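You operate a simulated robot arm through the tools that you are given. There is no shell and no other tool.

You are at the controls of a simulated two-armed robot. One attempt, no reset.

Task
Set the four counters to the orbit setting card.
Fine: turns, slow, cover and batch; the cards stay in their stand.

It is judged by the outcome, as a careful person would: the job done as asked, and still so three seconds after it is handed in. It fails if anything else is knocked over, pushed out of place, dropped, spilled or broken. A push-on lid holds only when it is set on centred and level and pressed home; a screw cap is set on level and turned clockwise until tight.

Robot
Two 7-joint arms with fingered hands on one trunk that stands fixed in place. Base frame: the origin is at the foot of the trunk, x ahead of it, y to its left, z up. Lengths are in m, angles in degrees, forces in N, time in s.
The left shoulder is at [0.102, 0.152, 1.001], the right one opposite. With the tool pointing down near the work surface each hand reaches from about 0.1 to 0.84 m from the base axis, measured 20 degrees to its own side. Payload 3.8 kg a hand.
Tool frame (each hand has its own): the origin (TCP) lies between the finger pads and is the grasp point; the fingertips stand 0.03 m ahead of it; z points along the fingers, y is the line along which they close. The gripper opens to 0.104 m; its body begins 0.035 m behind the TCP. The gripper is a hand of 5 fingers: y runs from the thumb to the fingers, the wrist lies at [-0.015, -0.104, -0.178] in the tool frame, and closing takes about 1.5 s.
Orientation is that of the tool frame in the base frame, as a unit quaternion [x, y, z, w]. With the fingers straight down and the wrist toward the robot, the tool's x, y and z point along [0, 1, 0], [1, 0, 0] and [0, 0, -1] of the base frame.

Tools
- The arms move only by the tool step_arm. It takes "left_targets", "right_targets" or both (then of equal length, played together; a hand with none holds still); each is text: rows parted by semicolons, each of 7 numbers parted by spaces: the gripper command, from -1 (shut) to 1 (fully open), values between in proportion, then the shift along the base's x, y, z in mm, then the turn, a rotation vector about the base's x, y, z in degrees. In form: fingers dx dy dz rx ry rz; .... A call has 1 to 20 rows; each row shifts and turns the commanded pose from where the row before left it. A row lasts 0.2 s, in which the tool goes at most 0.05 m and 8.6 degrees; a call with a longer step from one row to the next is refused whole, and so is a gripper value outside its range. A pose out of reach is approached as far as the arm can. The call stops where the force on the tool passes 40 N (or 10 N more than at its start, if that is more) or the arm is blocked; 0.2 s more then pass. Each finger travels about 0.072 m/s and halts on what it meets, pressing with about 30 N; the grip force reading is that of the motor and also rises with nothing between the fingers. The clock runs only during rows and for 0.2 s after the last one: add rows that do not move to give the fingers time. It gives the time, the measured TCP pose, the force on the tool (base axes), the opening and the grip force at its end, in the units of the frame above (readings bear some noise), with the torque about the TCP (base axes, N m) and any sound that the robot's microphone picked up.
- Cameras (640 x 400 px; columns grow to the right, rows downward): "scene" is now at [0.2162, -0.0574, 1.1391]; the picture's right is [-0.57, -0.80, 0.20], its down [-0.61, 0.25, -0.76] and it looks along [0.55, -0.55, -0.62] (base axes); focal length 357 px, centre (320, 200). "left" rides on the left gripper at [-0.08, -0.078, -0.141] in its tool frame; the picture's right is [-0.78, -0.30, 0.56], its down [0.53, -0.78, 0.33] and it looks along [0.33, 0.56, 0.76] (tool axes); focal length 247 px, centre (320, 200). "right" rides on the right gripper at [0.08, -0.078, -0.141] in its tool frame; the picture's right is [-0.78, 0.30, -0.56], its down [-0.54, -0.78, 0.33] and it looks along [-0.33, 0.56, 0.76] (tool axes); focal length 247 px, centre (320, 200). There is no depth. A picture from a camera that has moved, and an enlarged one, comes with that camera's place and axes in the base frame and with its lens.
- capture(camera): a new picture of that camera. No time passes.
- raise_lower(by): moves the trunk up (or, below 0, down) by that many m; the arms and the scene camera ride with it, the base frame stays. It gives what a move gives, with no picture.
- grasp_type(shape, hand): the hand has 5 fingers and takes this shape, open, in about a second: jaw (thumb against the fingers, like two jaws); tri (thumb and two fingers); tip (a fingertip pinch); poke (one finger out to press); point (the index stretched); flat (the hand flat); cup (the hand cupped); fist (a fist). The gripper value then closes the fingers along that shape, each until it touches; the sizes above hold for jaw. It gives what a move gives, with no picture.
- pan_tilt(pan, tilt): turns the head with the scene camera to pan (to the left, within 80 degrees either way) and tilt (down, from -29 to 69), counted from straight ahead of the robot (the tilt from the chest, where the trunk bows). It gives what a move gives.
- inspect(camera, box): a new picture of the part [left, top, right, bottom] of that camera's present view, enlarged. No time passes.
- job_done(): hands the job in; it is judged then, once.

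Nothing tells you positions but the pictures and the camera data. Unless the task says otherwise, let go and move clear before handing in.

The tools are called after "Request:" by a JSON object that holds its "method" and its "body". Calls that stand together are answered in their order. step_arm: Moves the arms, as the interface text tells. Its arguments: {"type":"object","properties":{"left_targets":{"type":"string"},"right_targets":{"type":"string"}},"required":[]} The other tools are called the same way: raise_lower (by) moves the trunk up or down; grasp_type (shape, hand) gives the hand a shape; pan_tilt (pan, tilt) turns the head that bears the scene camera; capture (camera) takes a picture; inspect (camera, box) takes an enlarged picture of a part of a camera's view; job_done () hands the job in.

At the start:

```text
clock: 0.0
left_ee_pos: [0.4284, -0.044, 0.7946]
left_tool_rot: [0.707, 0.707, -0.001, 0.0]
left_contact_force: [0.7, 0.2, -0.4]
left_ft_torque: [0.02, 0.01, 0.0]
left_width: 0.1036
left_grasp_force: 0.1
left_shape: jaw
right_ee_pos: [0.3187, -0.481, 0.7287]
right_tool_rot: [0.707, 0.707, -0.001, 0.0]
right_contact_force: [0.1, 0.1, 0.9]
right_ft_torque: [-0.02, -0.02, 0.01]
right_width: 0.1038
right_grasp_force: 0.1
right_shape: jaw
trunk travel left (down, up): [-0.1, 0.356]
head pan, tilt (commanded): [-37.1, 24.3]
```

scene: 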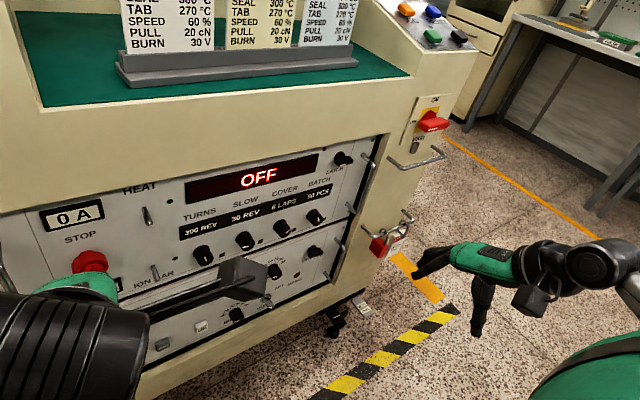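
right: 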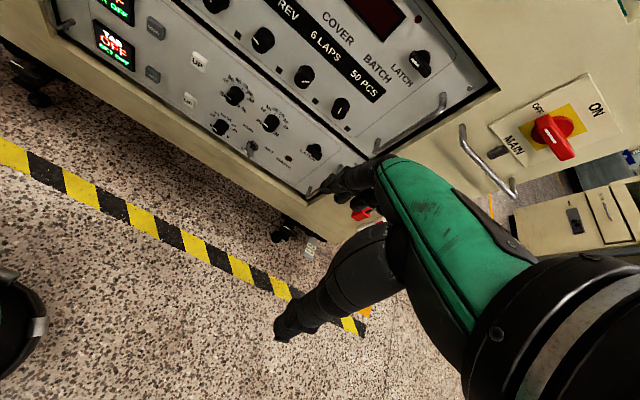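
left: 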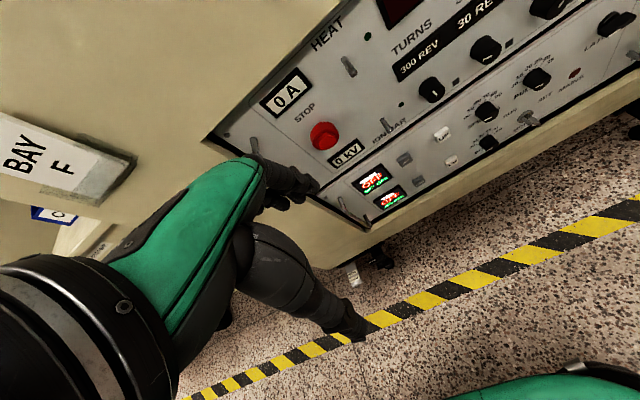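

I see a cabinet with a front panel carrying four counters (turns, slow, cover, batch), a main switch, and three cards in a stand on top. I'll first look at the cards and the panel more closely.

Request:
{"method": "pan_tilt", "body": {"pan": -37, "tilt": 5}}

Request:
{"method": "inspect", "body": {"camera": "scene", "box": [160, 130, 380, 270]}}

Request:
{"method": "capture", "body": {"camera": "scene"}}

```text
clock: 0.8
left_ee_pos: [0.4275, -0.0452, 0.7958]
left_tool_rot: [0.707, 0.708, -0.001, 0.001]
left_contact_force: [-0.5, 0.5, -0.3]
left_ft_torque: [0.0, -0.04, 0.04]
left_width: 0.1037
left_grasp_force: 0.1
left_shape: jaw
right_ee_pos: [0.3181, -0.4803, 0.728]
right_tool_rot: [0.707, 0.707, -0.001, 0.001]
right_contact_force: [0.4, -0.9, 0.6]
right_ft_torque: [0.01, 0.0, -0.04]
right_width: 0.1037
right_grasp_force: 0.0
right_shape: jaw
trunk travel left (down, up): [-0.1, 0.356]
head pan, tilt (commanded): [-37.0, 5.0]
```

```text
2.86 times, centred on (270, 200) of scene
camera zoom: at [0.2261, -0.0571, 1.1687], right [-0.57, -0.8, 0.2], down [-0.39, 0.05, -0.92], along [0.72, -0.6, -0.34], focal length 1019 px, centre (463, 200)
```

zoom: 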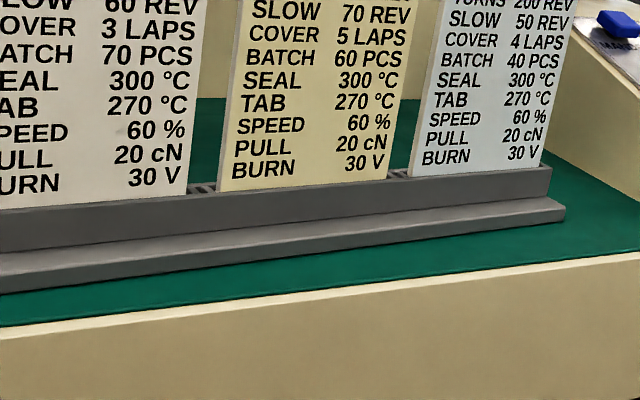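

```text
taken
camera scene: at [0.2261, -0.0571, 1.1687], right [-0.57, -0.8, 0.2], down [-0.39, 0.05, -0.92], along [0.72, -0.6, -0.34], focal length 357 px, centre (320, 200)
```

scene: 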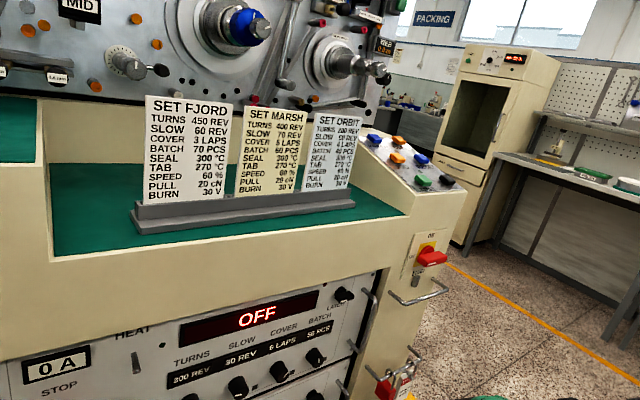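

The three cards are FJORD, MARSH and ORBIT (the rightmost, bluish). I'll enlarge the ORBIT card to read it.

Request:
{"method": "inspect", "body": {"camera": "scene", "box": [295, 105, 375, 195]}}

Request:
{"method": "inspect", "body": {"camera": "scene", "box": [130, 80, 370, 230]}}

Request:
{"method": "inspect", "body": {"camera": "scene", "box": [160, 270, 380, 400]}}

```text
4.44 times, centred on (335, 150) of scene
camera zoom: at [0.2261, -0.0571, 1.1687], right [-0.57, -0.8, 0.2], down [-0.39, 0.05, -0.92], along [0.72, -0.6, -0.34], focal length 1585 px, centre (253, 422)
```

zoom: 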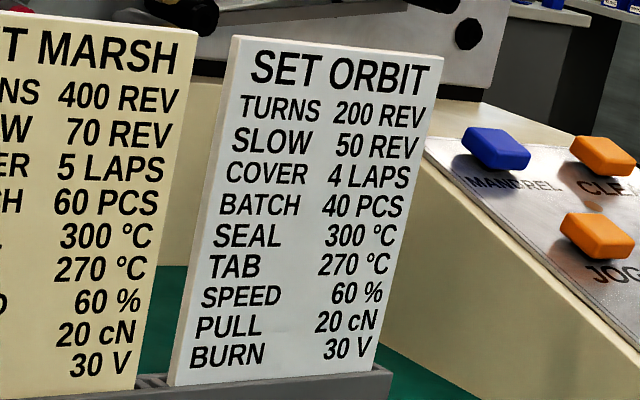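

```text
2.67 times, centred on (250, 155) of scene
camera zoom: at [0.2261, -0.0571, 1.1687], right [-0.57, -0.8, 0.2], down [-0.39, 0.05, -0.92], along [0.72, -0.6, -0.34], focal length 951 px, centre (507, 320)
```

zoom: 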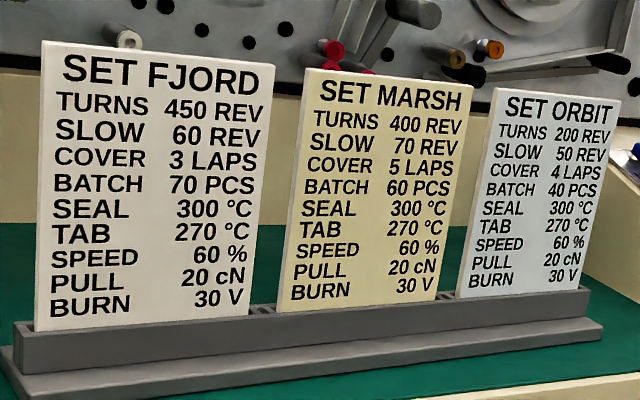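

```text
2.91 times, centred on (270, 335) of scene
camera zoom: at [0.2261, -0.0571, 1.1687], right [-0.57, -0.8, 0.2], down [-0.39, 0.05, -0.92], along [0.72, -0.6, -0.34], focal length 1037 px, centre (466, -193)
```

zoom: 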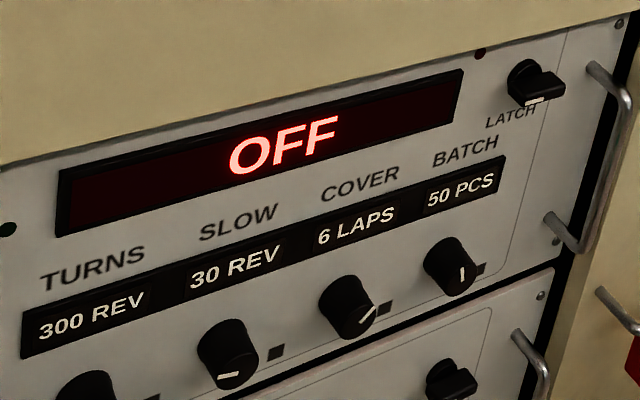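

ORBIT asks for TURNS 200, SLOW 50, COVER 4, BATCH 40; the panel shows 300, 30, 6, 50. Next I'll look at the panel, the knobs and the LATCH control closely.

Request:
{"method": "pan_tilt", "body": {"pan": -37, "tilt": 35}}

Request:
{"method": "capture", "body": {"camera": "scene"}}

Request:
{"method": "inspect", "body": {"camera": "scene", "box": [160, 40, 400, 190]}}

Request:
{"method": "inspect", "body": {"camera": "scene", "box": [140, 140, 380, 290]}}

Request:
{"method": "inspect", "body": {"camera": "right", "box": [200, 0, 440, 150]}}

Request:
{"method": "inspect", "body": {"camera": "left", "box": [380, 0, 640, 160]}}

```text
clock: 1.8
left_ee_pos: [0.4285, -0.0447, 0.7949]
left_tool_rot: [0.707, 0.707, 0.001, 0.0]
left_contact_force: [0.8, 0.5, 0.6]
left_ft_torque: [0.0, 0.01, 0.03]
left_width: 0.1037
left_grasp_force: 0.0
left_shape: jaw
right_ee_pos: [0.3185, -0.4811, 0.729]
right_tool_rot: [0.707, 0.707, 0.0, 0.001]
right_contact_force: [-0.1, 0.9, 0.6]
right_ft_torque: [0.01, -0.01, 0.04]
right_width: 0.1037
right_grasp_force: 0.0
right_shape: jaw
trunk travel left (down, up): [-0.1, 0.356]
head pan, tilt (commanded): [-37.0, 35.0]
```

```text
taken
camera scene: at [0.2076, -0.0548, 1.1242], right [-0.57, -0.8, 0.2], down [-0.7, 0.34, -0.63], along [0.43, -0.49, -0.75], focal length 357 px, centre (320, 200)
```

scene: 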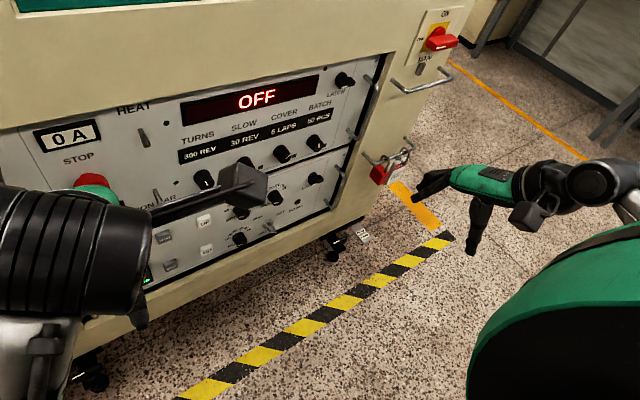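

```text
2.67 times, centred on (280, 115) of scene
camera zoom: at [0.2076, -0.0548, 1.1242], right [-0.57, -0.8, 0.2], down [-0.7, 0.34, -0.63], along [0.43, -0.49, -0.75], focal length 951 px, centre (427, 427)
```

zoom: 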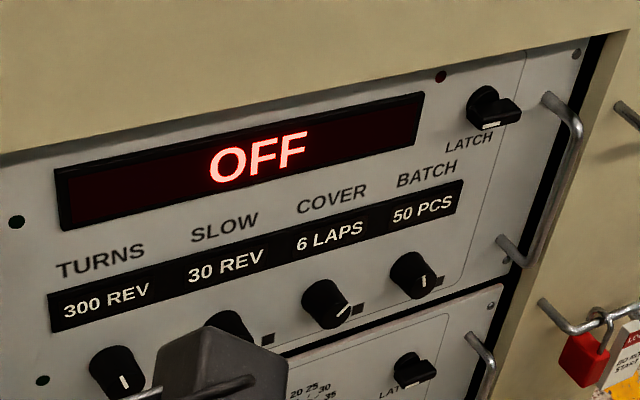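

```text
2.67 times, centred on (260, 215) of scene
camera zoom: at [0.2076, -0.0548, 1.1242], right [-0.57, -0.8, 0.2], down [-0.7, 0.34, -0.63], along [0.43, -0.49, -0.75], focal length 951 px, centre (480, 160)
```

zoom: 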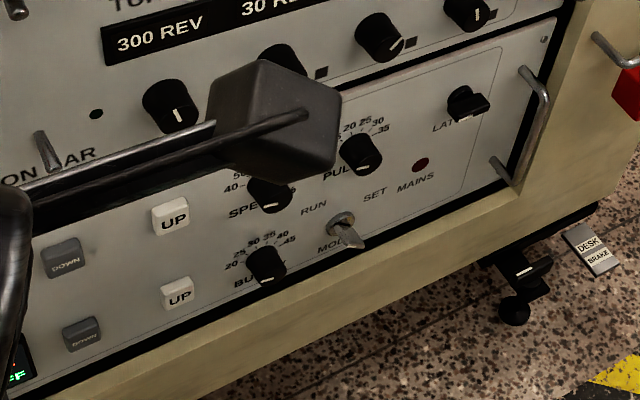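

```text
2.67 times, centred on (320, 75) of right
camera zoom: at [0.242, -0.4008, 0.869], right [0.3, -0.78, 0.56], down [-0.78, -0.54, -0.33], along [0.56, -0.33, -0.76], focal length 659 px, centre (320, 533)
```

zoom: 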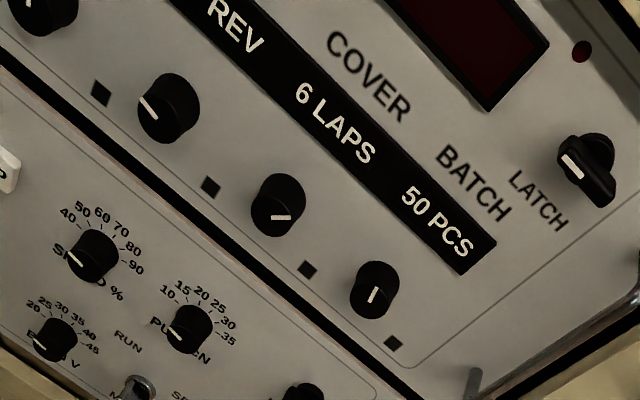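

```text
2.46 times, centred on (510, 80) of left
camera zoom: at [0.3508, -0.1251, 0.9351], right [-0.3, -0.78, -0.56], down [-0.78, 0.53, -0.33], along [0.56, 0.33, -0.76], focal length 608 px, centre (-148, 495)
```

zoom: 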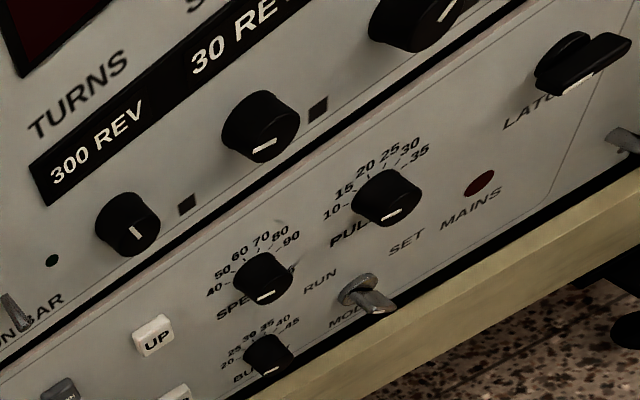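

The knobs sit at roughly x 0.66, z 0.58, from y -0.23 (TURNS) to y -0.50 (BATCH), on a panel facing the robot. I'll look around to check what is near the left arm before I move anything.

Request:
{"method": "pan_tilt", "body": {"pan": 10, "tilt": 30}}

Request:
{"method": "capture", "body": {"camera": "scene"}}

Request:
{"method": "capture", "body": {"camera": "left"}}

Request:
{"method": "capture", "body": {"camera": "right"}}

```text
clock: 2.9
left_ee_pos: [0.427, -0.0454, 0.7941]
left_tool_rot: [0.707, 0.707, 0.0, 0.0]
left_contact_force: [0.1, 0.1, -1.0]
left_ft_torque: [0.03, 0.01, 0.01]
left_width: 0.1035
left_grasp_force: 0.1
left_shape: jaw
right_ee_pos: [0.3185, -0.4809, 0.7291]
right_tool_rot: [0.707, 0.707, -0.001, 0.0]
right_contact_force: [-0.2, 0.5, 1.1]
right_ft_torque: [-0.02, 0.01, 0.03]
right_width: 0.1039
right_grasp_force: 0.1
right_shape: jaw
trunk travel left (down, up): [-0.1, 0.356]
head pan, tilt (commanded): [10.0, 30.0]
```

```text
taken
camera scene: at [0.2278, 0.0139, 1.1254], right [0.16, -0.98, -0.06], down [-0.75, -0.09, -0.66], along [0.64, 0.15, -0.75], focal length 357 px, centre (320, 200)
```

scene: 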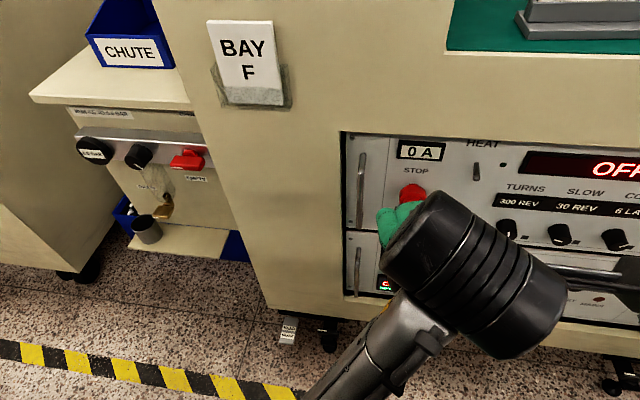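

```text
taken
camera left: at [0.3508, -0.1251, 0.9351], right [-0.3, -0.78, -0.56], down [-0.78, 0.53, -0.33], along [0.56, 0.33, -0.76], focal length 247 px, centre (320, 200)
```

left: 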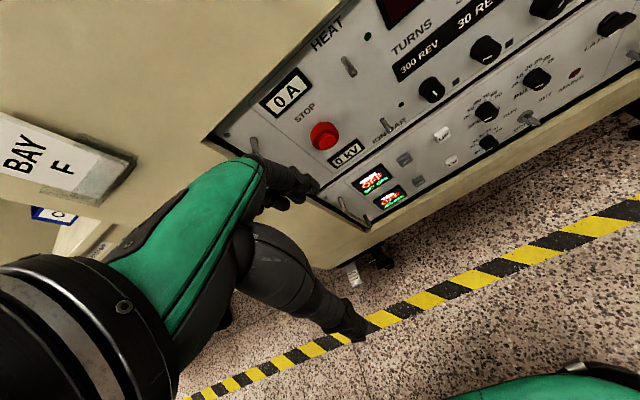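

```text
taken
camera right: at [0.242, -0.4008, 0.869], right [0.3, -0.78, 0.56], down [-0.78, -0.54, -0.33], along [0.56, -0.33, -0.76], focal length 247 px, centre (320, 200)
```

right: 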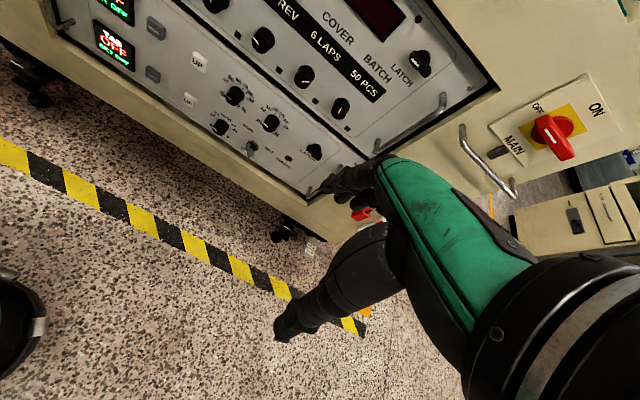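

The left arm has free space to its left, so I'll move the left hand 0.16 m that way and slightly back, to clear the head camera's view of the counters. Then I'll look at the panel again.

Request:
{"method": "step_arm", "body": {"left_targets": "1 -15 40 0 0 0 0; 1 -15 40 0 0 0 0; 1 -15 40 0 0 0 0; 1 -15 40 0 0 0 0; 1 0 0 0 0 0 0"}}

Request:
{"method": "pan_tilt", "body": {"pan": -37, "tilt": 32}}

Request:
{"method": "capture", "body": {"camera": "scene"}}

Request:
{"method": "inspect", "body": {"camera": "scene", "box": [160, 60, 360, 185]}}

Request:
{"method": "inspect", "body": {"camera": "scene", "box": [170, 150, 290, 225]}}

Request:
{"method": "inspect", "body": {"camera": "scene", "box": [250, 120, 370, 195]}}

Request:
{"method": "inspect", "body": {"camera": "scene", "box": [160, 190, 360, 315]}}

```text
clock: 4.1
left_ee_pos: [0.4208, 0.0761, 0.7905]
left_tool_rot: [0.707, 0.707, -0.006, 0.007]
left_contact_force: [0.2, 0.0, -0.2]
left_ft_torque: [0.0, -0.01, 0.0]
left_width: 0.1039
left_grasp_force: 0.1
left_shape: jaw
left hand out of reach, approached as far as the arm can: row 3, 4
right_ee_pos: [0.3191, -0.4812, 0.7296]
right_tool_rot: [0.707, 0.708, 0.0, 0.001]
right_contact_force: [0.4, -0.3, 0.1]
right_ft_torque: [-0.02, 0.02, 0.01]
right_width: 0.1041
right_grasp_force: 0.1
right_shape: jaw
trunk travel left (down, up): [-0.1, 0.356]
head pan, tilt (commanded): [10.0, 30.0]
```

```text
clock: 5.3
left_ee_pos: [0.4199, 0.0762, 0.7893]
left_tool_rot: [0.707, 0.707, -0.006, 0.006]
left_contact_force: [0.2, 0.2, -0.6]
left_ft_torque: [0.0, -0.03, -0.02]
left_width: 0.1037
left_grasp_force: 0.2
left_shape: jaw
right_ee_pos: [0.32, -0.4811, 0.7291]
right_tool_rot: [0.708, 0.707, -0.001, 0.001]
right_contact_force: [0.1, -0.3, -0.2]
right_ft_torque: [0.0, 0.0, 0.0]
right_width: 0.1038
right_grasp_force: 0.1
right_shape: jaw
trunk travel left (down, up): [-0.1, 0.356]
head pan, tilt (commanded): [-37.0, 32.0]
```

```text
taken
camera scene: at [0.2097, -0.0556, 1.1288], right [-0.57, -0.8, 0.19], down [-0.67, 0.32, -0.67], along [0.47, -0.51, -0.72], focal length 357 px, centre (320, 200)
```

scene: 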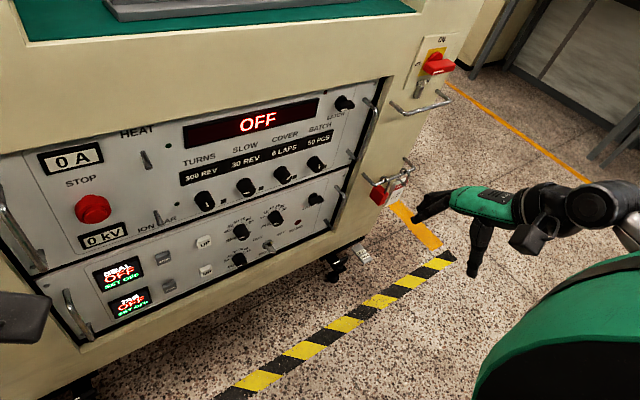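

```text
3.20 times, centred on (260, 122) of scene
camera zoom: at [0.2097, -0.0556, 1.1288], right [-0.57, -0.8, 0.19], down [-0.67, 0.32, -0.67], along [0.47, -0.51, -0.72], focal length 1141 px, centre (512, 448)
```

zoom: 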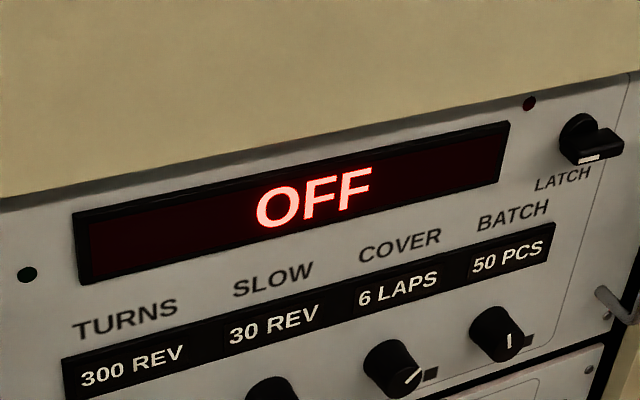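

```text
5.33 times, centred on (230, 188) of scene
camera zoom: at [0.2097, -0.0556, 1.1288], right [-0.57, -0.8, 0.19], down [-0.67, 0.32, -0.67], along [0.47, -0.51, -0.72], focal length 1902 px, centre (800, 267)
```

zoom: 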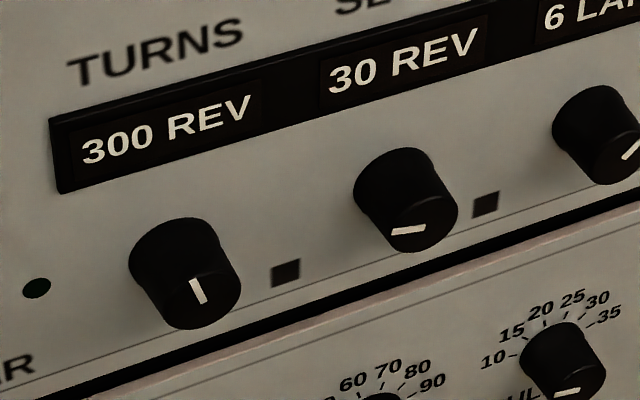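

```text
5.33 times, centred on (310, 158) of scene
camera zoom: at [0.2097, -0.0556, 1.1288], right [-0.57, -0.8, 0.19], down [-0.67, 0.32, -0.67], along [0.47, -0.51, -0.72], focal length 1902 px, centre (373, 427)
```

zoom: 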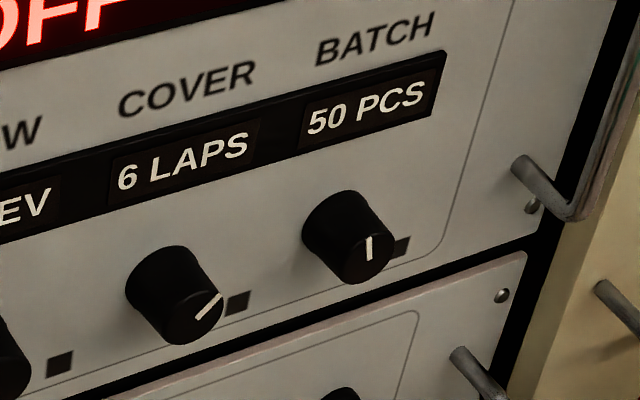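

```text
3.20 times, centred on (260, 252) of scene
camera zoom: at [0.2097, -0.0556, 1.1288], right [-0.57, -0.8, 0.19], down [-0.67, 0.32, -0.67], along [0.47, -0.51, -0.72], focal length 1141 px, centre (512, 32)
```

zoom: 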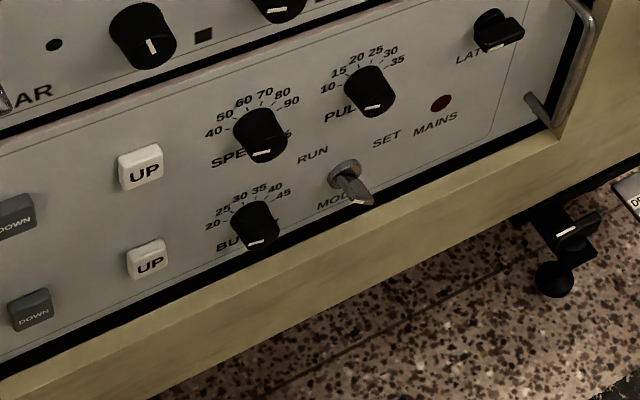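

The ORBIT card reads TURNS 200, SLOW 50, COVER 4, BATCH 40, and the knobs turn about axes along x. Next I'll turn the right hand to point forward in a handshake posture (index on top, thumb left), well clear of the panel.

Request:
{"method": "step_arm", "body": {"right_targets": "1 5 2 -5 4.619 -4.619 -4.619; 1 5 2 -5 4.619 -4.619 -4.619; 1 5 2 -5 4.619 -4.619 -4.619; 1 5 2 -5 4.619 -4.619 -4.619; 1 5 2 -5 4.619 -4.619 -4.619; 1 5 2 -5 4.619 -4.619 -4.619; 1 5 2 -5 4.619 -4.619 -4.619; 1 5 2 -5 4.619 -4.619 -4.619; 1 5 2 -5 4.619 -4.619 -4.619; 1 5 2 -5 4.619 -4.619 -4.619; 1 5 2 -5 4.619 -4.619 -4.619; 1 5 2 -5 4.619 -4.619 -4.619; 1 5 2 -5 4.619 -4.619 -4.619; 1 5 2 -5 4.619 -4.619 -4.619; 1 5 2 -5 4.619 -4.619 -4.619; 1 0 0 0 0 0 0"}}

Request:
{"method": "capture", "body": {"camera": "scene"}}

Request:
{"method": "capture", "body": {"camera": "right"}}

```text
clock: 8.0
left_ee_pos: [0.4209, 0.0785, 0.7887]
left_tool_rot: [0.707, 0.707, -0.005, 0.005]
left_contact_force: [-0.5, -0.5, -0.4]
left_ft_torque: [-0.01, -0.03, 0.01]
left_width: 0.1036
left_grasp_force: 0.1
left_shape: jaw
right_ee_pos: [0.3958, -0.4811, 0.7049]
right_tool_rot: [0.769, 0.249, 0.588, 0.033]
right_contact_force: [-0.3, 0.5, 0.4]
right_ft_torque: [0.01, -0.01, -0.01]
right_width: 0.1039
right_grasp_force: 0.1
right_shape: jaw
trunk travel left (down, up): [-0.1, 0.356]
head pan, tilt (commanded): [-37.0, 32.0]
stopped in row 13 (right hand): the arm was blocked; the commanded pose is now the measured one
```

```text
taken
camera scene: at [0.21, -0.0556, 1.1287], right [-0.57, -0.8, 0.19], down [-0.67, 0.32, -0.67], along [0.47, -0.51, -0.72], focal length 357 px, centre (320, 200)
```

scene: 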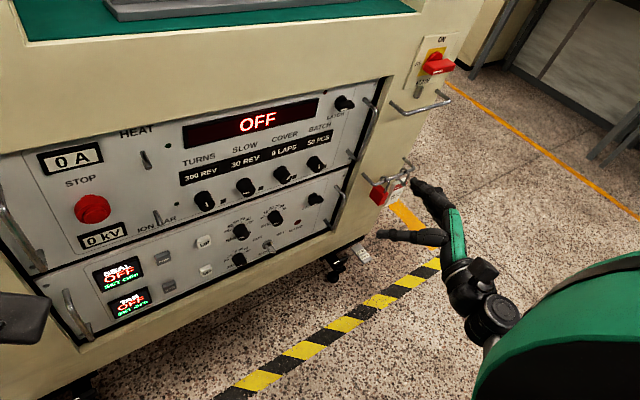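

```text
taken
camera right: at [0.2557, -0.4142, 0.791], right [-0.55, -0.72, -0.42], down [-0.06, 0.53, -0.84], along [0.83, -0.44, -0.34], focal length 247 px, centre (320, 200)
```

right: 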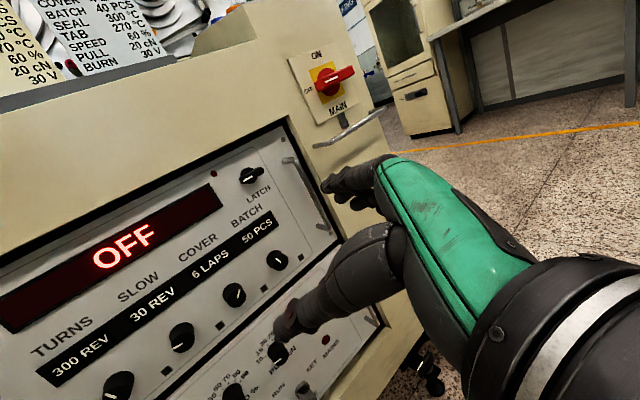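

The right arm got cramped close to the body about 16° short of the posture, with no contact force. I'll move it forward to a standoff at x≈0.50, lower it, and then finish the rotation there.

Request:
{"method": "step_arm", "body": {"right_targets": "1 20 8 -15 0 0 0; 1 20 8 -15 0 0 0; 1 20 8 -15 0 0 0; 1 20 8 -15 0 0 0; 1 20 8 -10 0 0 0; 1 0 0 0 0 0 0"}}

Request:
{"method": "capture", "body": {"camera": "right"}}

```text
clock: 9.3
left_ee_pos: [0.4212, 0.0781, 0.7887]
left_tool_rot: [0.707, 0.707, -0.004, 0.006]
left_contact_force: [0.7, 0.7, -0.4]
left_ft_torque: [0.01, 0.02, 0.01]
left_width: 0.1038
left_grasp_force: 0.1
left_shape: jaw
right_ee_pos: [0.4959, -0.4424, 0.6333]
right_tool_rot: [0.769, 0.247, 0.588, 0.034]
right_contact_force: [0.4, 0.1, 0.2]
right_ft_torque: [-0.01, 0.01, 0.03]
right_width: 0.1039
right_grasp_force: 0.1
right_shape: jaw
trunk travel left (down, up): [-0.1, 0.356]
head pan, tilt (commanded): [-37.0, 32.0]
```

```text
taken
camera right: at [0.355, -0.3749, 0.7208], right [-0.56, -0.72, -0.42], down [-0.06, 0.54, -0.84], along [0.83, -0.44, -0.34], focal length 247 px, centre (320, 200)
```

right: 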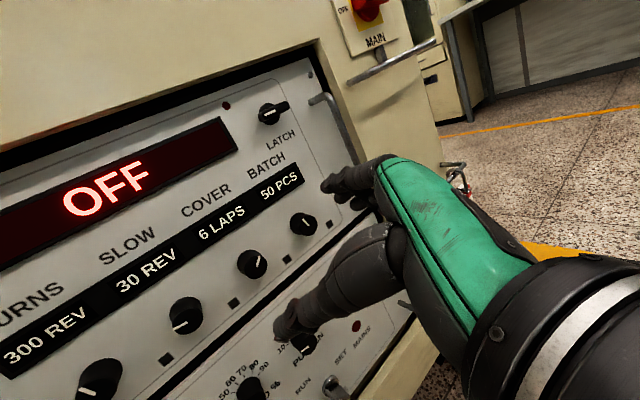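

The hand is now at x≈0.50 with a clear view of the panel. I'll complete the rotation so the fingers point straight at the panel.

Request:
{"method": "step_arm", "body": {"right_targets": "1 0 0 0 5.78 -3.72 -4.43; 1 0 0 0 5.78 -3.72 -4.43; 1 0 0 0 5.78 -3.72 -4.43; 1 0 0 0 5.78 -3.72 -4.43; 1 0 0 0 0 0 0"}}

Request:
{"method": "capture", "body": {"camera": "right"}}

Request:
{"method": "capture", "body": {"camera": "scene"}}

```text
clock: 10.8
left_ee_pos: [0.4213, 0.0771, 0.7911]
left_tool_rot: [0.708, 0.707, -0.004, 0.006]
left_contact_force: [-0.6, 0.9, 0.7]
left_ft_torque: [-0.01, -0.02, 0.01]
left_width: 0.1036
left_grasp_force: 0.0
left_shape: jaw
right_ee_pos: [0.5098, -0.4779, 0.6729]
right_tool_rot: [0.695, 0.037, 0.717, 0.036]
right_contact_force: [0.3, 0.1, -0.1]
right_ft_torque: [0.01, 0.0, 0.03]
right_width: 0.1039
right_grasp_force: 0.1
right_shape: jaw
trunk travel left (down, up): [-0.1, 0.356]
head pan, tilt (commanded): [-37.0, 32.0]
stopped in row 5 (right hand): the arm was blocked; the commanded pose is now the measured one
```

```text
taken
camera right: at [0.3667, -0.393, 0.739], right [-0.53, -0.38, -0.76], down [0.35, 0.72, -0.6], along [0.77, -0.58, -0.25], focal length 247 px, centre (320, 200)
```

right: 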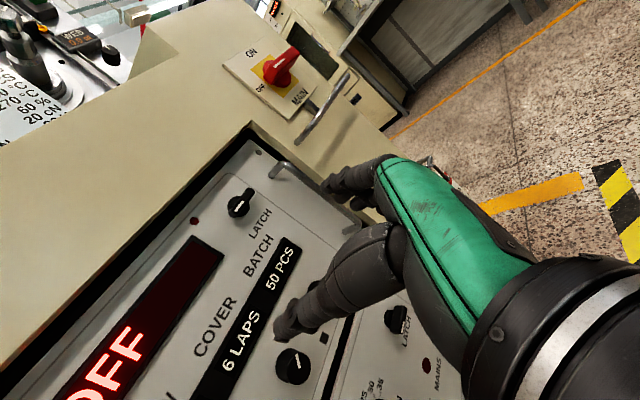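

```text
taken
camera scene: at [0.2091, -0.0556, 1.1298], right [-0.57, -0.8, 0.19], down [-0.67, 0.32, -0.67], along [0.47, -0.51, -0.72], focal length 357 px, centre (320, 200)
```

scene: 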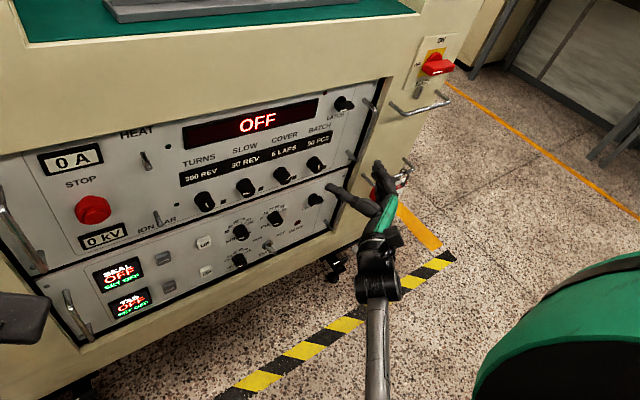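

The arm hit a wrist limit in the handshake posture (measured drift up and right, no contact). A more palm-up roll should line the hand up better with the forearm, so I'll try rolling +45° about x here, in free space.

Request:
{"method": "step_arm", "body": {"right_targets": "1 0 5 -4 7.5 0 0; 1 0 5 -4 7.5 0 0; 1 0 5 -4 7.5 0 0; 1 0 5 -4 7.5 0 0; 1 0 5 -4 7.5 0 0; 1 0 5 -4 7.5 0 0; 1 0 0 0 0 0 0"}}

Request:
{"method": "capture", "body": {"camera": "right"}}

Request:
{"method": "capture", "body": {"camera": "scene"}}

```text
clock: 11.6
left_ee_pos: [0.4217, 0.0781, 0.7929]
left_tool_rot: [0.707, 0.707, -0.003, 0.008]
left_contact_force: [0.2, 0.8, 0.2]
left_ft_torque: [0.02, 0.02, 0.01]
left_width: 0.1035
left_grasp_force: 0.2
left_shape: jaw
right_ee_pos: [0.5659, -0.4313, 0.7111]
right_tool_rot: [0.611, -0.146, 0.765, -0.143]
right_contact_force: [0.3, 0.0, 0.1]
right_ft_torque: [-0.01, 0.06, -0.01]
right_width: 0.1037
right_grasp_force: 0.1
right_shape: jaw
trunk travel left (down, up): [-0.1, 0.356]
head pan, tilt (commanded): [-37.0, 32.0]
stopped in row 4 (right hand): the arm was blocked; the commanded pose is now the measured one
```

```text
taken
camera right: at [0.408, -0.3845, 0.783], right [-0.37, 0.07, -0.93], down [0.41, 0.91, -0.1], along [0.84, -0.42, -0.36], focal length 247 px, centre (320, 200)
```

right: 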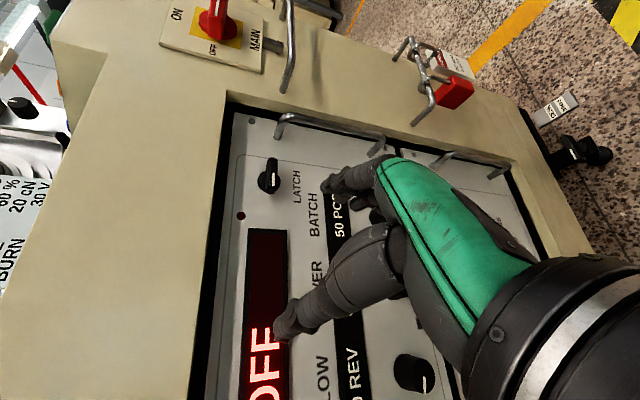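

```text
taken
camera scene: at [0.2084, -0.0553, 1.1318], right [-0.57, -0.8, 0.19], down [-0.67, 0.32, -0.67], along [0.47, -0.51, -0.72], focal length 357 px, centre (320, 200)
```

scene: 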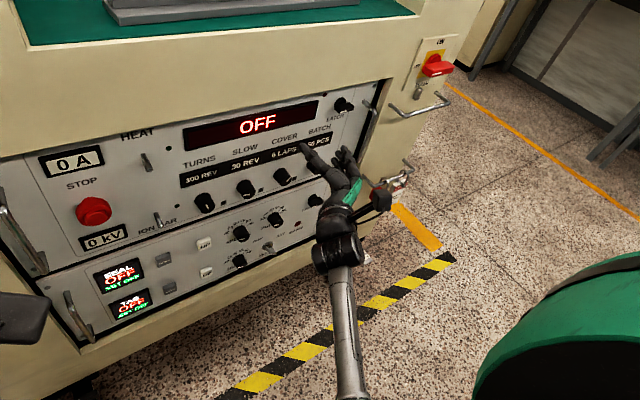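

The arm drifted forward (TCP x≈0.57, still about 7 cm short of the knobs) because the wrist runs out of range this high. Lowering the trunk should level the forearm, and the clearance allows it, so I'll lower by 0.1 m.

Request:
{"method": "raise_lower", "body": {"by": -0.1}}

Request:
{"method": "capture", "body": {"camera": "scene"}}

Request:
{"method": "capture", "body": {"camera": "right"}}

```text
clock: 12.3
left_ee_pos: [0.4225, 0.0777, 0.7877]
left_tool_rot: [0.707, 0.707, -0.002, 0.004]
left_contact_force: [-0.5, 0.1, 0.3]
left_ft_torque: [0.01, -0.05, 0.03]
left_width: 0.1037
left_grasp_force: 0.0
left_shape: jaw
right_ee_pos: [0.5852, -0.403, 0.7156]
right_tool_rot: [0.555, -0.234, 0.775, -0.193]
right_contact_force: [0.7, -0.2, 0.6]
right_ft_torque: [-0.01, 0.05, 0.03]
right_width: 0.104
right_grasp_force: 0.1
right_shape: jaw
trunk travel left (down, up): [-0.088, 0.368]
head pan, tilt (commanded): [-37.0, 32.0]
stopped: the arm was blocked; the commanded pose is now the measured one
```

```text
taken
camera scene: at [0.2094, -0.0557, 1.126], right [-0.57, -0.8, 0.2], down [-0.68, 0.32, -0.66], along [0.47, -0.51, -0.72], focal length 357 px, centre (320, 200)
```

scene: 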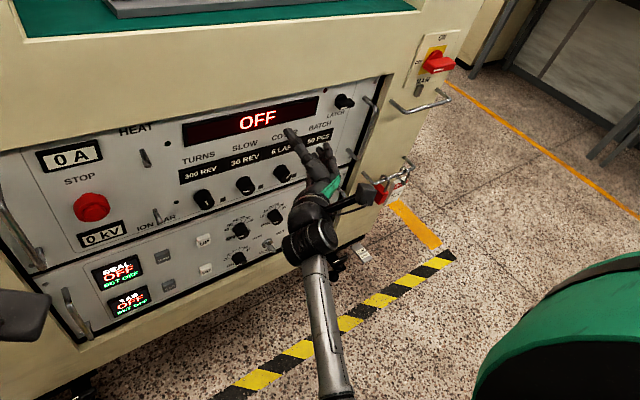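

```text
taken
camera right: at [0.4232, -0.3634, 0.782], right [-0.28, 0.27, -0.92], down [0.45, 0.88, 0.13], along [0.85, -0.38, -0.37], focal length 247 px, centre (320, 200)
```

right: 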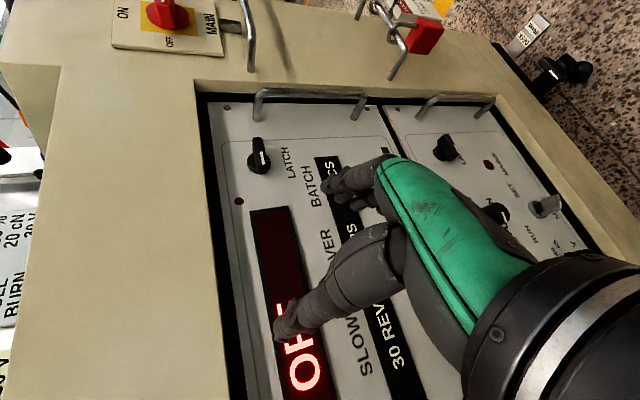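

The forearm is pointing up at the moment because the hand is too high, which strains the wrist. I'll bring the hand down and slightly back from the panel first, then correct the pointing direction.

Request:
{"method": "step_arm", "body": {"right_targets": "1 -12 -5 -25 0 0 0; 1 -12 -5 -25 0 0 0; 1 -12 -5 -25 0 0 0; 1 -12 -5 -25 0 0 0; 1 0 0 0 0 0 0"}}

Request:
{"method": "capture", "body": {"camera": "scene"}}

Request:
{"method": "capture", "body": {"camera": "right"}}

```text
clock: 13.4
left_ee_pos: [0.4234, 0.0773, 0.7847]
left_tool_rot: [0.706, 0.708, -0.003, 0.004]
left_contact_force: [-0.4, -0.5, 1.0]
left_ft_torque: [0.01, 0.0, -0.01]
left_width: 0.1035
left_grasp_force: 0.0
left_shape: jaw
right_ee_pos: [0.5944, -0.3873, 0.6665]
right_tool_rot: [0.478, -0.263, 0.804, -0.237]
right_contact_force: [0.1, -0.3, 0.9]
right_ft_torque: [-0.01, 0.02, 0.01]
right_width: 0.1045
right_grasp_force: 0.1
right_shape: jaw
trunk travel left (down, up): [-0.088, 0.368]
head pan, tilt (commanded): [-37.0, 32.0]
stopped in row 5 (right hand): the arm was blocked; the commanded pose is now the measured one
```

```text
taken
camera scene: at [0.2126, -0.0555, 1.1226], right [-0.57, -0.8, 0.2], down [-0.68, 0.32, -0.66], along [0.46, -0.51, -0.72], focal length 357 px, centre (320, 200)
```

scene: 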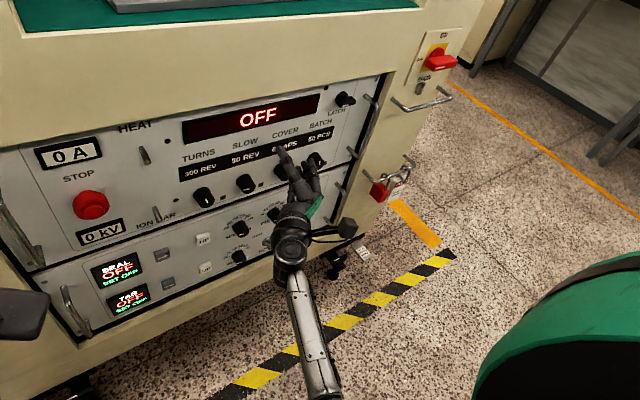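

```text
taken
camera right: at [0.4234, -0.3518, 0.7102], right [-0.13, 0.38, -0.92], down [0.43, 0.85, 0.29], along [0.9, -0.35, -0.27], focal length 247 px, centre (320, 200)
```

right: 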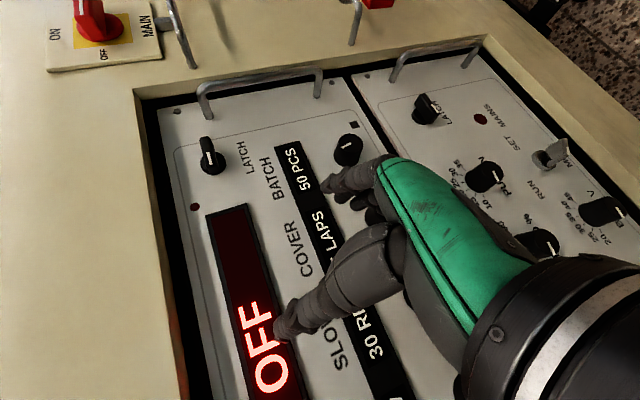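

The arm keeps creeping when it's blocked, so I want to see where the elbow is and what it is meeting. I'll tilt the head down to view the whole right arm.

Request:
{"method": "pan_tilt", "body": {"pan": -37, "tilt": 65}}

Request:
{"method": "capture", "body": {"camera": "scene"}}

Request:
{"method": "capture", "body": {"camera": "left"}}

```text
clock: 14.4
left_ee_pos: [0.4227, 0.078, 0.7852]
left_tool_rot: [0.707, 0.707, -0.004, 0.005]
left_contact_force: [0.1, 0.9, -0.4]
left_ft_torque: [0.03, 0.04, 0.03]
left_width: 0.1036
left_grasp_force: 0.1
left_shape: jaw
right_ee_pos: [0.595, -0.3869, 0.6698]
right_tool_rot: [0.477, -0.261, 0.805, -0.237]
right_contact_force: [-0.2, 0.5, 0.0]
right_ft_torque: [-0.02, -0.01, 0.0]
right_width: 0.104
right_grasp_force: 0.1
right_shape: jaw
trunk travel left (down, up): [-0.088, 0.368]
head pan, tilt (commanded): [-37.0, 65.0]
```

```text
taken
camera scene: at [0.1762, -0.0382, 1.088], right [-0.57, -0.8, 0.2], down [-0.82, 0.55, -0.16], along [0.02, -0.25, -0.97], focal length 357 px, centre (320, 200)
```

scene: 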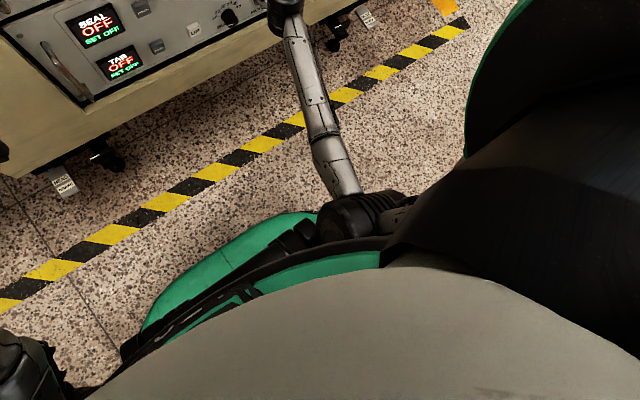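

```text
taken
camera left: at [0.3454, -0.0009, 0.9263], right [-0.29, -0.78, -0.55], down [-0.78, 0.53, -0.34], along [0.56, 0.32, -0.76], focal length 247 px, centre (320, 200)
```

left: 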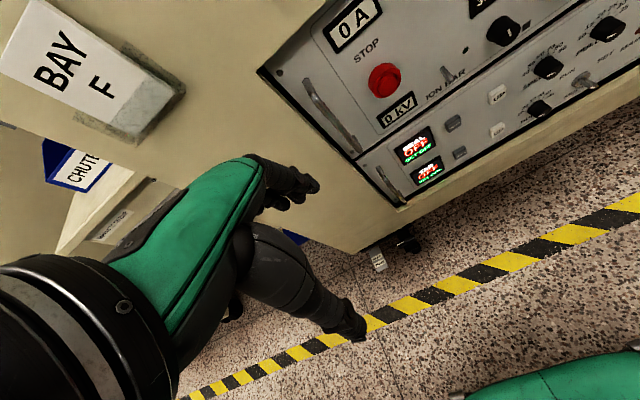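

The right elbow is tucked against the trunk, and that is what blocks it. I'll move the hand right and slightly back to free the elbow; after that, raising the trunk should let the arm reach down with a straighter elbow.

Request:
{"method": "step_arm", "body": {"right_targets": "1 -12 -20 8 0 0 0; 1 -12 -20 8 0 0 0; 1 -12 -20 8 0 0 0; 1 -12 -20 8 0 0 0; 1 0 0 0 0 0 0"}}

Request:
{"method": "capture", "body": {"camera": "scene"}}

Request:
{"method": "capture", "body": {"camera": "right"}}

```text
clock: 15.8
left_ee_pos: [0.4225, 0.0774, 0.7835]
left_tool_rot: [0.707, 0.707, -0.005, 0.005]
left_contact_force: [0.5, 1.0, 0.4]
left_ft_torque: [-0.02, 0.03, 0.01]
left_width: 0.1038
left_grasp_force: 0.1
left_shape: jaw
right_ee_pos: [0.5343, -0.4968, 0.7062]
right_tool_rot: [0.509, -0.221, 0.807, -0.204]
right_contact_force: [0.3, 0.4, 0.4]
right_ft_torque: [0.01, -0.02, 0.02]
right_width: 0.1037
right_grasp_force: 0.0
right_shape: jaw
right hand out of reach, approached as far as the arm can: row 3
trunk travel left (down, up): [-0.088, 0.368]
head pan, tilt (commanded): [-37.0, 65.0]
stopped in row 5 (right hand): the arm was blocked; the commanded pose is now the measured one
```

```text
taken
camera scene: at [0.1766, -0.0382, 1.0869], right [-0.57, -0.8, 0.2], down [-0.82, 0.55, -0.16], along [0.02, -0.25, -0.97], focal length 357 px, centre (320, 200)
```

scene: 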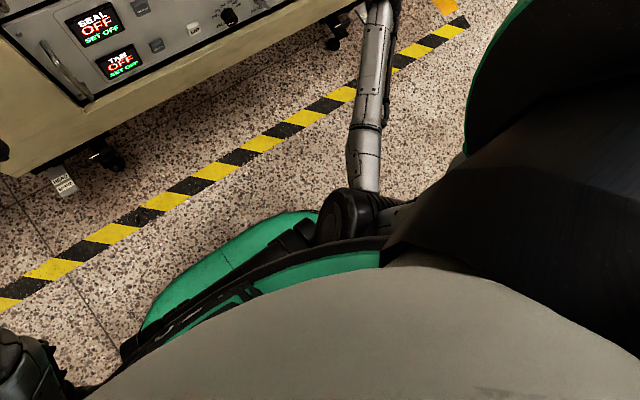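

```text
taken
camera right: at [0.3663, -0.4557, 0.7533], right [-0.17, 0.27, -0.95], down [0.44, 0.88, 0.18], along [0.88, -0.39, -0.26], focal length 247 px, centre (320, 200)
```

right: 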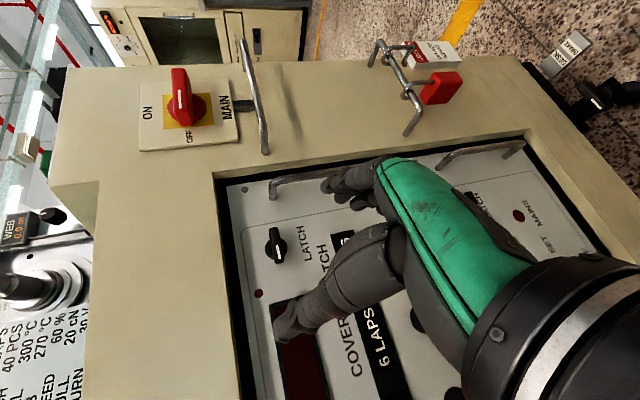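

The elbow is still held against the trunk. I'll raise the trunk 0.15 m, with the hand at x≈0.53 well clear of the cabinet face, so the arm can then reach down and straighten.

Request:
{"method": "raise_lower", "body": {"by": 0.15}}

Request:
{"method": "pan_tilt", "body": {"pan": -37, "tilt": 45}}

Request:
{"method": "capture", "body": {"camera": "scene"}}

```text
clock: 17.5
left_ee_pos: [0.424, 0.0775, 0.9203]
left_tool_rot: [0.707, 0.707, -0.011, -0.001]
left_contact_force: [-0.1, 0.7, -0.2]
left_ft_torque: [0.0, 0.01, -0.03]
left_width: 0.1035
left_grasp_force: 0.1
left_shape: jaw
right_ee_pos: [0.5341, -0.4973, 0.84]
right_tool_rot: [0.515, -0.223, 0.803, -0.202]
right_contact_force: [-0.3, 0.6, 0.2]
right_ft_torque: [0.01, 0.0, 0.02]
right_width: 0.1043
right_grasp_force: 0.1
right_shape: jaw
trunk travel left (down, up): [-0.238, 0.218]
head pan, tilt (commanded): [-37.0, 65.0]
```

```text
clock: 18.4
left_ee_pos: [0.4242, 0.0768, 0.9202]
left_tool_rot: [0.707, 0.708, -0.01, 0.0]
left_contact_force: [-0.6, 0.0, -0.7]
left_ft_torque: [-0.01, 0.01, -0.03]
left_width: 0.1038
left_grasp_force: 0.1
left_shape: jaw
right_ee_pos: [0.5347, -0.4973, 0.8417]
right_tool_rot: [0.513, -0.224, 0.804, -0.201]
right_contact_force: [0.5, -0.2, 0.0]
right_ft_torque: [0.02, -0.01, 0.03]
right_width: 0.1038
right_grasp_force: 0.0
right_shape: jaw
trunk travel left (down, up): [-0.238, 0.218]
head pan, tilt (commanded): [-37.0, 45.0]
```

```text
taken
camera scene: at [0.1173, -0.0506, 1.2888], right [-0.6, -0.8, 0.08], down [-0.65, 0.43, -0.63], along [0.47, -0.43, -0.77], focal length 357 px, centre (320, 200)
```

scene: 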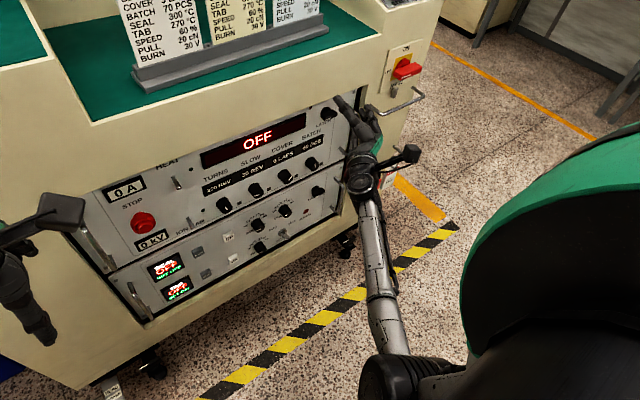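

With the trunk up, the elbow is free of the body. Now I'll bring the hand down to z≈0.70 while rotating it so the fingers point straight at the panel, thumb upper left.

Request:
{"method": "step_arm", "body": {"right_targets": "1 0 6 -24 4.77 3.95 2.71; 1 0 6 -24 4.77 3.95 2.71; 1 0 6 -24 4.77 3.95 2.71; 1 0 6 -24 4.77 3.95 2.71; 1 0 6 -24 4.77 3.95 2.71; 1 0 0 0 0 0 0"}}

Request:
{"method": "capture", "body": {"camera": "scene"}}

Request:
{"method": "capture", "body": {"camera": "right"}}

```text
clock: 19.8
left_ee_pos: [0.4234, 0.0763, 0.92]
left_tool_rot: [0.706, 0.708, -0.01, 0.001]
left_contact_force: [-0.3, -0.1, -0.4]
left_ft_torque: [0.02, -0.03, 0.02]
left_width: 0.1036
left_grasp_force: 0.0
left_shape: jaw
right_ee_pos: [0.5329, -0.4646, 0.721]
right_tool_rot: [0.612, -0.354, 0.612, -0.355]
right_contact_force: [-0.3, 0.4, 0.3]
right_ft_torque: [-0.02, 0.0, 0.02]
right_width: 0.1038
right_grasp_force: 0.1
right_shape: jaw
trunk travel left (down, up): [-0.238, 0.218]
head pan, tilt (commanded): [-37.0, 45.0]
```

```text
taken
camera scene: at [0.1172, -0.0505, 1.2889], right [-0.6, -0.8, 0.08], down [-0.65, 0.43, -0.63], along [0.47, -0.43, -0.77], focal length 357 px, centre (320, 200)
```

scene: 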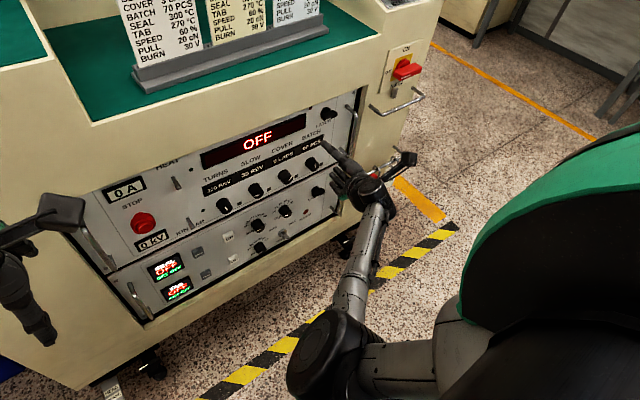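

```text
taken
camera right: at [0.3925, -0.4957, 0.8269], right [-0.56, 0.52, -0.64], down [0.33, 0.85, 0.41], along [0.76, 0.01, -0.65], focal length 247 px, centre (320, 200)
```

right: 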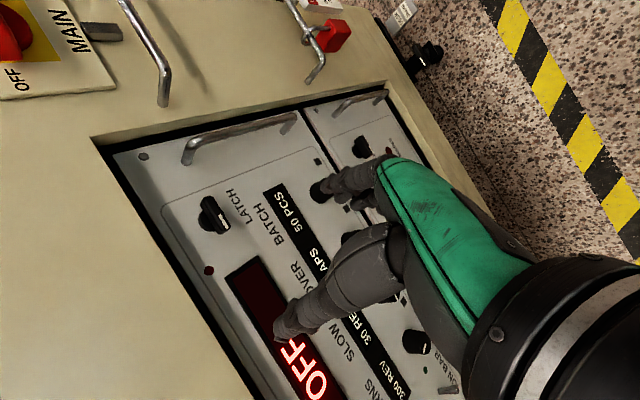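

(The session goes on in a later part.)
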